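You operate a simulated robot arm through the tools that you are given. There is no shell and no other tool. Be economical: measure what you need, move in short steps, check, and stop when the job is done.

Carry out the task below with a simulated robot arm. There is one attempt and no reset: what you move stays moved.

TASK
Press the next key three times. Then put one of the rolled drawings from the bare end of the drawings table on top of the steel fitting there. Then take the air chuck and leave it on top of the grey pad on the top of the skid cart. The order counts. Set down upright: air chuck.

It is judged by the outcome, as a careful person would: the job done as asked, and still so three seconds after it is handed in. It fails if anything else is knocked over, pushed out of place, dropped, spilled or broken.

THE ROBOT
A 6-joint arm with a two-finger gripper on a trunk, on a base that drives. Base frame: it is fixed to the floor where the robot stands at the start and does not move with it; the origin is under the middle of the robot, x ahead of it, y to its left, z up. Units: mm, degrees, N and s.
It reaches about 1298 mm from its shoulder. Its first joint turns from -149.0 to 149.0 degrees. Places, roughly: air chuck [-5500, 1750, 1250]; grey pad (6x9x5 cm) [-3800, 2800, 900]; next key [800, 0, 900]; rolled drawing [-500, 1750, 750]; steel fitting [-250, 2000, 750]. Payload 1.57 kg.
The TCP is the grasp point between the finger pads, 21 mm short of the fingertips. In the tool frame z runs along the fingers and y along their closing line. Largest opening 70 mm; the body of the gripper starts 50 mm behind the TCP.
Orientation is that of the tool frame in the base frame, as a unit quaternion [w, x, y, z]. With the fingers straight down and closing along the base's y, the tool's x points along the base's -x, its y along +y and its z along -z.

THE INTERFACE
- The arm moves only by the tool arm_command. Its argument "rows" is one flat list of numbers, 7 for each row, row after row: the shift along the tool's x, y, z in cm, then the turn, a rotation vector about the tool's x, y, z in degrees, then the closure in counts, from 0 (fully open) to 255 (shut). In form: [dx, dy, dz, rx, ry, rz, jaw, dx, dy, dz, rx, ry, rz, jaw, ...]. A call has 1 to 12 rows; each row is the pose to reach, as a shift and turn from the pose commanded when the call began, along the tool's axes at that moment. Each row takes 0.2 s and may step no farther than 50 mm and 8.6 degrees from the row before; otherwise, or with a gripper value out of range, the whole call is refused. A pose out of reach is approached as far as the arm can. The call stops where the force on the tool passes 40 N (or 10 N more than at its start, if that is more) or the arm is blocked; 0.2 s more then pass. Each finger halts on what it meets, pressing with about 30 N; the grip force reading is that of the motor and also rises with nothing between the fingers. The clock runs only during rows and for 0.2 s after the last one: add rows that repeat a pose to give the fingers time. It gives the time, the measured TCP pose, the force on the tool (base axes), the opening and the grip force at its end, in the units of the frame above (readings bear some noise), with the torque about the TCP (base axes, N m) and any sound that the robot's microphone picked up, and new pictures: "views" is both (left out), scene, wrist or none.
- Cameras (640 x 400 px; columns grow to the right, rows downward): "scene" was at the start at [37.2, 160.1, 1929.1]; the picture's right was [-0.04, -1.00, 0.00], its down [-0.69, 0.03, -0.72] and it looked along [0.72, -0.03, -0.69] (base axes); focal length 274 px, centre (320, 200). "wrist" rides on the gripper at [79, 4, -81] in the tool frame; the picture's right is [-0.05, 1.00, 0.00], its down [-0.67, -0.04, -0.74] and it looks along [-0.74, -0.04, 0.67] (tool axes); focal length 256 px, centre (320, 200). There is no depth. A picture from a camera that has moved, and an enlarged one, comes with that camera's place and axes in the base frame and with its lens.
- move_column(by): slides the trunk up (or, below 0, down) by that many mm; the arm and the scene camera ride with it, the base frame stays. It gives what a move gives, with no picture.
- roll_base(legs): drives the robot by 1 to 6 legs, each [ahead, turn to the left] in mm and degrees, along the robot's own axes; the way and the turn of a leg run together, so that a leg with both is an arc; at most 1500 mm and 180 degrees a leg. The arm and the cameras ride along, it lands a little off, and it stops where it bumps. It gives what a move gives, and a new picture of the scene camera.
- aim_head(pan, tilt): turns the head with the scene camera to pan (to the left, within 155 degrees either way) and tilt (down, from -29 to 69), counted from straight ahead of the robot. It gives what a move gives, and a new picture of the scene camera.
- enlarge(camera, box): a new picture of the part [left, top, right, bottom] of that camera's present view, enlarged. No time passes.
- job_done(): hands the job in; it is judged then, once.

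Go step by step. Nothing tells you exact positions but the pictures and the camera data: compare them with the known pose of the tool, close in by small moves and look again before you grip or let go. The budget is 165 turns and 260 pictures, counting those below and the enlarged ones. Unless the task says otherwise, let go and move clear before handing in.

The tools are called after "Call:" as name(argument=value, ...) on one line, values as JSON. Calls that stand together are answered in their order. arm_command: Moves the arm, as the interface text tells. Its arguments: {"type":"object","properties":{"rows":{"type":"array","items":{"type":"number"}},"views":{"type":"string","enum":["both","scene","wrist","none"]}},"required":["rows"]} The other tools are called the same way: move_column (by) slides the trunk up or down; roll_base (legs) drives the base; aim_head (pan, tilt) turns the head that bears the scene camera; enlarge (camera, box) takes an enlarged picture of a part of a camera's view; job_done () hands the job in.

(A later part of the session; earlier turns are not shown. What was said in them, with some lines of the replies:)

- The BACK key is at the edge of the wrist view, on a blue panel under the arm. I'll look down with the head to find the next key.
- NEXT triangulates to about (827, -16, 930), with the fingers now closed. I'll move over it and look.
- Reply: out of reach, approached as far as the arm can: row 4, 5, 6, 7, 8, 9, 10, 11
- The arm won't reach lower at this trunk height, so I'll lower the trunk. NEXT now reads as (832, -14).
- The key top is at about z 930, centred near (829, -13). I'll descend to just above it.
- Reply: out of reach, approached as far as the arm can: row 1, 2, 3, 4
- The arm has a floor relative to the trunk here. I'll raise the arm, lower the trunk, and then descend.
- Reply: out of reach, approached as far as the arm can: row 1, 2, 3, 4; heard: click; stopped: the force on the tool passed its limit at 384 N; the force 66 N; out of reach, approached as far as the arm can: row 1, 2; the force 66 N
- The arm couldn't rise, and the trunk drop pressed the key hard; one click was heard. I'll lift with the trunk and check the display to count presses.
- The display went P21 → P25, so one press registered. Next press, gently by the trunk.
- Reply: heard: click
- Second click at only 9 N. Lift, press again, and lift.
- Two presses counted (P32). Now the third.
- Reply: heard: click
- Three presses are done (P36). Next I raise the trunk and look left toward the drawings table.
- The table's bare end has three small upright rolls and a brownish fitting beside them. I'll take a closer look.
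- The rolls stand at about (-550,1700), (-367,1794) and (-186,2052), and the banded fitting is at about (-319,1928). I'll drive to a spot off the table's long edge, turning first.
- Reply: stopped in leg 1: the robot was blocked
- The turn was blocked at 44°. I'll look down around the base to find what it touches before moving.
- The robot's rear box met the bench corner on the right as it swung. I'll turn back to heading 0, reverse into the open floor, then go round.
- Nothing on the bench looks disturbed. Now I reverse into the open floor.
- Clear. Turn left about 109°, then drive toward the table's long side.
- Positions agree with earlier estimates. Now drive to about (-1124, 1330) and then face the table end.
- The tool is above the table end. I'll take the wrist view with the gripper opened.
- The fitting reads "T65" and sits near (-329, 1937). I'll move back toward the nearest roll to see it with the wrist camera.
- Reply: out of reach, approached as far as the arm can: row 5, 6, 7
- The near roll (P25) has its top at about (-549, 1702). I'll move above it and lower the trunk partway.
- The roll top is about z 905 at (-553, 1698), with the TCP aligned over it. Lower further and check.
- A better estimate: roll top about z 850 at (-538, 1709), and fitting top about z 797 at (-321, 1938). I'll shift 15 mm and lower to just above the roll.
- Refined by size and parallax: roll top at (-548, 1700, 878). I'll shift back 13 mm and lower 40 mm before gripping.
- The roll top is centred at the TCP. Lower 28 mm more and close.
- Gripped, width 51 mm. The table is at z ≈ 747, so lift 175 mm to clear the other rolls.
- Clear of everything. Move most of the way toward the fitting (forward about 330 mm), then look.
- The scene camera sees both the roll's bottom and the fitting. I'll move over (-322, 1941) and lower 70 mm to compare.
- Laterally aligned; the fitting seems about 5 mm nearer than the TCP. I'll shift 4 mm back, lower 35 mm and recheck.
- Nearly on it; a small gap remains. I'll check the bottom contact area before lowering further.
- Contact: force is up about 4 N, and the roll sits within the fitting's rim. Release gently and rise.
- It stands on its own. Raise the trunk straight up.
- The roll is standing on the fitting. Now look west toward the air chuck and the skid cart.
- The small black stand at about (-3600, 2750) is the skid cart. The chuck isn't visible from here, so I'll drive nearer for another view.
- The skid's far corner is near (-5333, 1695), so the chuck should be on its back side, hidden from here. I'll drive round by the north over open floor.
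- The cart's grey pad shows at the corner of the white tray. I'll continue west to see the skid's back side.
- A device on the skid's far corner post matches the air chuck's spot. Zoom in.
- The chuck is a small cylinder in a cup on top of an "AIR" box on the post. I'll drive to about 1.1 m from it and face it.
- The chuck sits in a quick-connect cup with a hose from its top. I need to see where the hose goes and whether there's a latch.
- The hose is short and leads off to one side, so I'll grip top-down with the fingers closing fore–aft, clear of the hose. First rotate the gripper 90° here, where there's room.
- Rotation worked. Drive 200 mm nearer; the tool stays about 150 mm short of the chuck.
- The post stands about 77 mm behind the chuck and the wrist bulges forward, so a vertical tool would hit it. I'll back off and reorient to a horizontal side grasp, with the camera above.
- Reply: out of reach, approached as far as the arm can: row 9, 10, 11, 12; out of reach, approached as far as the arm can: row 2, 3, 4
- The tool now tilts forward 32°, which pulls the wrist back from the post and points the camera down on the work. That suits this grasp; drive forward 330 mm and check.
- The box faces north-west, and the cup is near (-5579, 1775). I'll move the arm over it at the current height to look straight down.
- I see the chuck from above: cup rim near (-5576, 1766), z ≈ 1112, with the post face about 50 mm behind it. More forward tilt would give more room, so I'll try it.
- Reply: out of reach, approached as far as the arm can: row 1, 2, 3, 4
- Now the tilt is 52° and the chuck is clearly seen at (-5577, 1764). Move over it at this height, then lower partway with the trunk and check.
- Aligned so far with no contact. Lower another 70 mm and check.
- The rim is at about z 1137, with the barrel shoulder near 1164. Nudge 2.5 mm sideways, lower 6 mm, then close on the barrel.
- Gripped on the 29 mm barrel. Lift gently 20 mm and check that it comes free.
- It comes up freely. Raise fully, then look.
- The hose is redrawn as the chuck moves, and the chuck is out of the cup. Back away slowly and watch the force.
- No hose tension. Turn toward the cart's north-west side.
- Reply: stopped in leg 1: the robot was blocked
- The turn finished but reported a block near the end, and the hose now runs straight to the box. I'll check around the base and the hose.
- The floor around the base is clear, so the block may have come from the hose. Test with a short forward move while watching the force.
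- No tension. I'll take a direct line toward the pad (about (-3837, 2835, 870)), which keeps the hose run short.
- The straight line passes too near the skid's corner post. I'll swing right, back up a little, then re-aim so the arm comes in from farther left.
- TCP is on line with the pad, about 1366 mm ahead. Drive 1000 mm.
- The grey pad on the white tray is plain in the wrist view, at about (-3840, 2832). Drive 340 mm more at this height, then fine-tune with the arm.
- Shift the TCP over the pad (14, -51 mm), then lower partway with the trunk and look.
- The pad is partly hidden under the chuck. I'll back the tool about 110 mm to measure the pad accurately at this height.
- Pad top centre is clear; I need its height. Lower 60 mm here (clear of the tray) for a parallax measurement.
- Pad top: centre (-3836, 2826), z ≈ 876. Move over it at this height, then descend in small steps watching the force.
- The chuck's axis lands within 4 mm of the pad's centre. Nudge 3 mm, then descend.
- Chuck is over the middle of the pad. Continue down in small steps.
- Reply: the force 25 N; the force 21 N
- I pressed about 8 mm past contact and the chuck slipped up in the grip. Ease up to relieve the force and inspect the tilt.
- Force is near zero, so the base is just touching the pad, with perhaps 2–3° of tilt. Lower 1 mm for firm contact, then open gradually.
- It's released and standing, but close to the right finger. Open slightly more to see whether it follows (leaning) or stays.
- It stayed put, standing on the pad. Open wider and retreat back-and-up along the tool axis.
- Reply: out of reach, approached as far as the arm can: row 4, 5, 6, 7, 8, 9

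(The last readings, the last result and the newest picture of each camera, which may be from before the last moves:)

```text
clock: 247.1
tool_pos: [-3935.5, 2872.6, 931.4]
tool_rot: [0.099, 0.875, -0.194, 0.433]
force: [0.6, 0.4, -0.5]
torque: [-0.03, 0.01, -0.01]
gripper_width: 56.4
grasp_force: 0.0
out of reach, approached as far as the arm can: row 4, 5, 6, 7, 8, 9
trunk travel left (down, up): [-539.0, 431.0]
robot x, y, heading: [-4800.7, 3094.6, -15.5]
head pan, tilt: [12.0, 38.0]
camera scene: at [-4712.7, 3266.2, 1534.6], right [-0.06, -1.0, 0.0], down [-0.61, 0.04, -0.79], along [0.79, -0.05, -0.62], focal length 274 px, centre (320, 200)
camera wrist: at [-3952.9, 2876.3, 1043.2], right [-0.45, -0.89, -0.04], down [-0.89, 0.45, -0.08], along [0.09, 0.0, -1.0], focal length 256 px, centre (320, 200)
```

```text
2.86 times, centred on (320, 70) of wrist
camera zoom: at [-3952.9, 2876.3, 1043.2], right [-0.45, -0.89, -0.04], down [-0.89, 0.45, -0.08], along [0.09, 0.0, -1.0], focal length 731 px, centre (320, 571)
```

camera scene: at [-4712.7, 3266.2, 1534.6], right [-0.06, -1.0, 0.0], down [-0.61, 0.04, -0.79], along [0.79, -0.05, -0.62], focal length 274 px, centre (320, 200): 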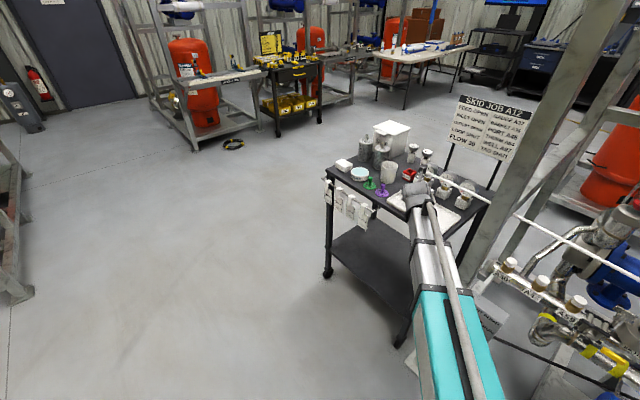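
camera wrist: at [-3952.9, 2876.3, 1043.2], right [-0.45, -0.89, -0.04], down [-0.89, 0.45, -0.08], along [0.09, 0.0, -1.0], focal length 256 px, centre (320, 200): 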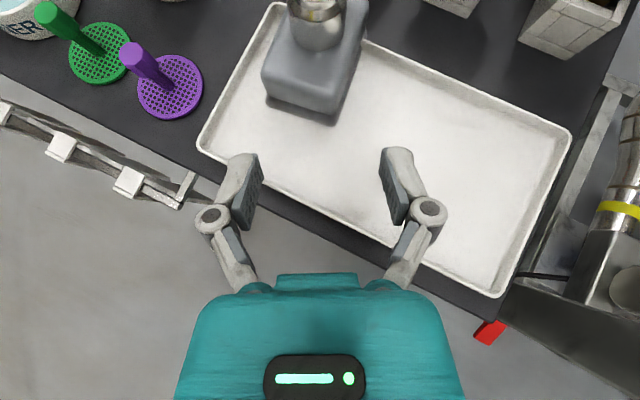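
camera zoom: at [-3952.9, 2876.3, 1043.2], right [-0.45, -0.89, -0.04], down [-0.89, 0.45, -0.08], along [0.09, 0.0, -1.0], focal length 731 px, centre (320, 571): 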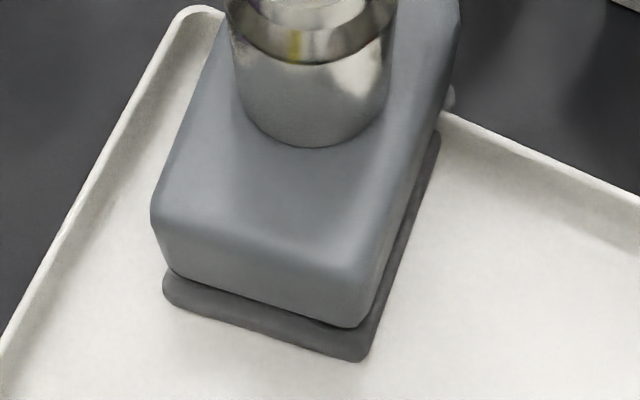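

The chuck stands flat and upright on the pad and the tool is clear. Raise the trunk, back off, and verify.

Call:
move_column(by=250)

Call:
roll_base(legs=[[-350, 0]])

Call:
aim_head(pan=-2, tilt=30)

Call:
enlarge(camera="wrist", box=[0, 0, 640, 400])

Call:
enlarge(camera="scene", box=[260, 60, 452, 180])

```text
clock: 249.7
tool_pos: [-3936.2, 2874.3, 1181.2]
tool_rot: [0.098, 0.875, -0.194, 0.433]
force: [0.4, -0.6, 0.2]
torque: [0.02, -0.01, 0.03]
gripper_width: 56.4
grasp_force: 0.1
trunk travel left (down, up): [-789.0, 181.0]
robot x, y, heading: [-4798.0, 3092.2, -15.4]
head pan, tilt: [12.0, 38.0]
```

```text
clock: 252.4
tool_pos: [-4279.4, 2973.4, 1182.1]
tool_rot: [0.098, 0.875, -0.192, 0.434]
force: [-0.1, 0.4, -0.1]
torque: [-0.02, 0.0, -0.01]
gripper_width: 56.6
grasp_force: 0.0
trunk travel left (down, up): [-789.0, 181.0]
robot x, y, heading: [-5144.3, 3187.3, -15.4]
head pan, tilt: [12.0, 38.0]
camera scene: at [-5058.7, 3362.3, 1784.6], right [-0.06, -1.0, 0.0], down [-0.61, 0.03, -0.79], along [0.79, -0.04, -0.62], focal length 274 px, centre (320, 200)
```

scene: 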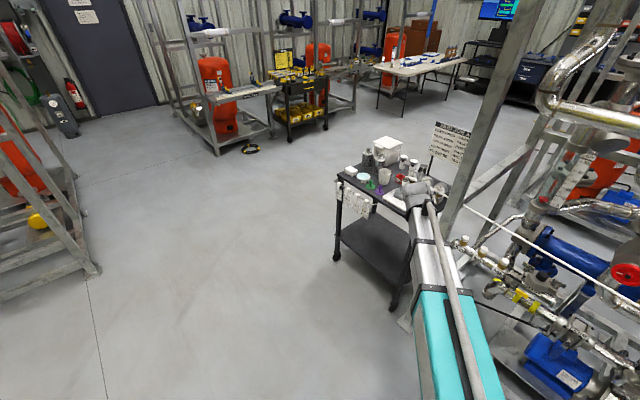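

```text
clock: 253.1
tool_pos: [-4280.0, 2972.2, 1181.2]
tool_rot: [0.097, 0.875, -0.192, 0.434]
force: [-0.7, -0.7, 0.1]
torque: [0.05, 0.01, -0.02]
gripper_width: 56.2
grasp_force: 0.2
trunk travel left (down, up): [-789.0, 181.0]
robot x, y, heading: [-5143.2, 3189.6, -15.4]
head pan, tilt: [-2.0, 30.0]
camera scene: at [-5058.1, 3340.3, 1796.9], right [-0.3, -0.96, 0.0], down [-0.48, 0.15, -0.87], along [0.83, -0.26, -0.5], focal length 274 px, centre (320, 200)
```

scene: 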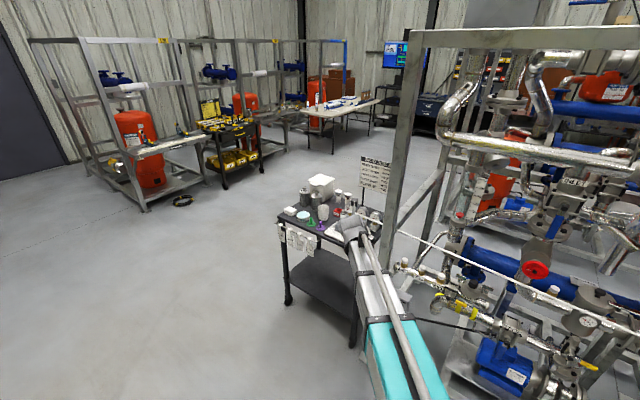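

```text
1.00 times, centred on (320, 200) of wrist (not enlarged: the box is as wide or as high as the picture)
camera zoom: at [-4295.8, 2976.5, 1293.3], right [-0.45, -0.89, -0.04], down [-0.89, 0.45, -0.08], along [0.09, 0.0, -1.0], focal length 256 px, centre (320, 200)
```

zoom: 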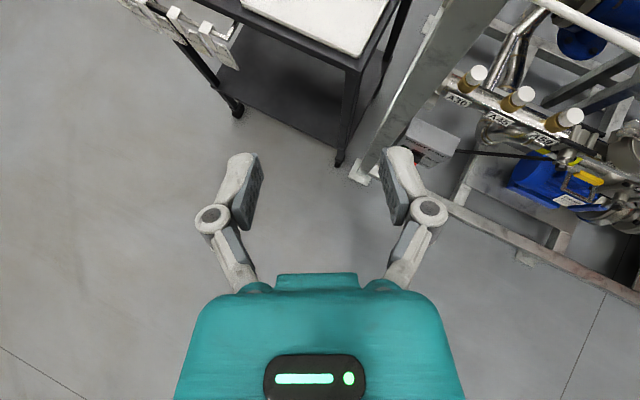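

```text
3.33 times, centred on (356, 120) of scene
camera zoom: at [-5058.1, 3340.3, 1796.9], right [-0.3, -0.96, 0.0], down [-0.48, 0.15, -0.87], along [0.83, -0.26, -0.5], focal length 915 px, centre (200, 467)
```

zoom: 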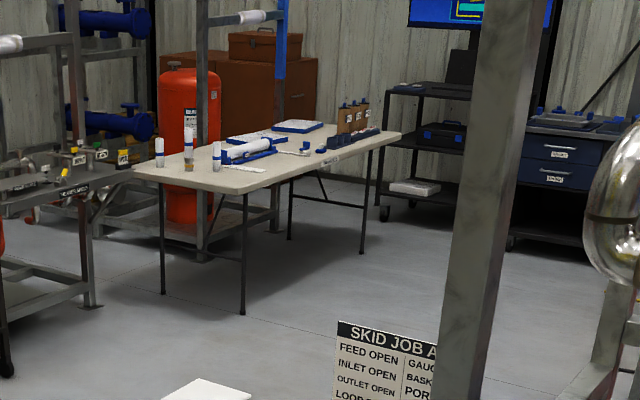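

The roll is still on the fitting. I'll turn slightly to see the chuck past the arm.

Call:
roll_base(legs=[[0, 25]])

Call:
aim_head(pan=-25, tilt=30)

Call:
enlarge(camera="scene", box=[260, 150, 420, 250])

```text
clock: 255.3
tool_pos: [-4265.3, 3358.0, 1181.7]
tool_rot: [0.001, 0.896, 0.003, 0.444]
force: [-0.2, 0.1, 0.4]
torque: [-0.02, -0.02, 0.02]
gripper_width: 56.4
grasp_force: 0.1
trunk travel left (down, up): [-789.0, 181.0]
robot x, y, heading: [-5133.7, 3177.4, 9.6]
head pan, tilt: [-2.0, 30.0]
camera scene: at [-5124.5, 3350.3, 1796.9], right [0.13, -0.99, 0.0], down [-0.5, -0.07, -0.87], along [0.86, 0.11, -0.5], focal length 274 px, centre (320, 200)
```

scene: 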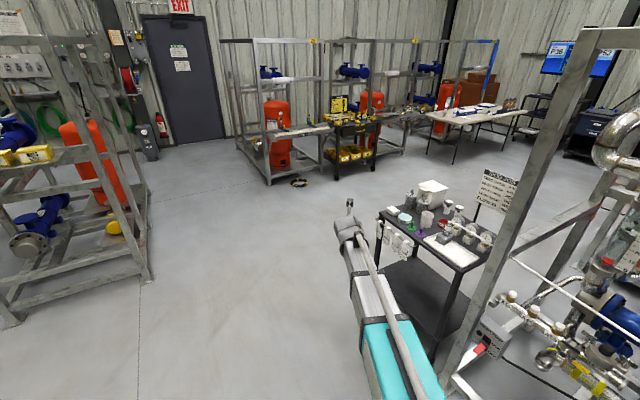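

```text
clock: 256.2
tool_pos: [-4264.9, 3358.8, 1181.3]
tool_rot: [0.001, 0.896, 0.003, 0.445]
force: [-0.2, 0.2, 0.8]
torque: [0.0, -0.01, 0.0]
gripper_width: 56.2
grasp_force: 0.0
trunk travel left (down, up): [-789.0, 181.0]
robot x, y, heading: [-5139.2, 3177.0, 9.3]
head pan, tilt: [-25.0, 30.0]
camera scene: at [-5126.3, 3314.4, 1796.9], right [-0.27, -0.96, 0.0], down [-0.48, 0.13, -0.87], along [0.83, -0.23, -0.5], focal length 274 px, centre (320, 200)
```

scene: 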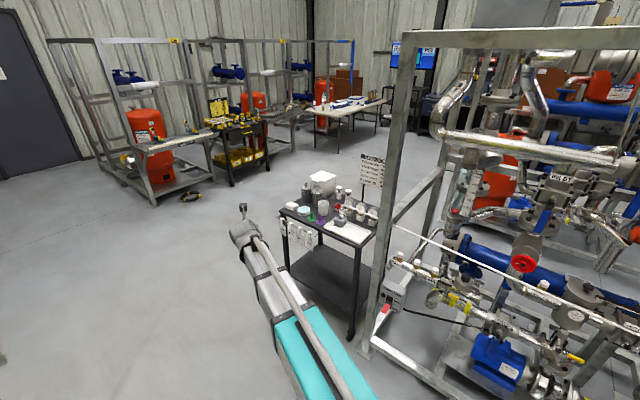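

```text
4.00 times, centred on (340, 200) of scene
camera zoom: at [-5126.3, 3314.4, 1796.9], right [-0.27, -0.96, 0.0], down [-0.48, 0.13, -0.87], along [0.83, -0.23, -0.5], focal length 1098 px, centre (240, 200)
```

zoom: 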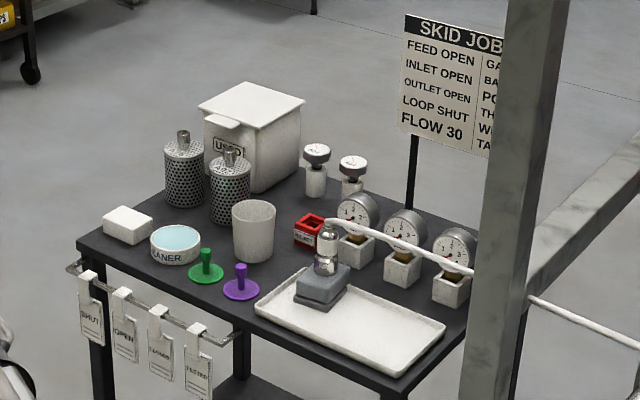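

The chuck stands upright on the grey pad and everything else on the cart is in place. The display shows three presses, and the roll is still on the fitting, so I'm handing in.

Call:
job_done()

```text
The job is handed in.
```

The job is handed in: I pressed the next key three times, stood a rolled drawing on the steel fitting, and left the air chuck upright on the grey pad, in that order.

- **Hard first press:** the first key press was a trunk drop that reached 384 N. The key clicked and the display moved on one step as it should.
- **Bench bump:** early on, the robot's rear bumped the bench while turning. Nothing on the bench looked moved in the pictures.
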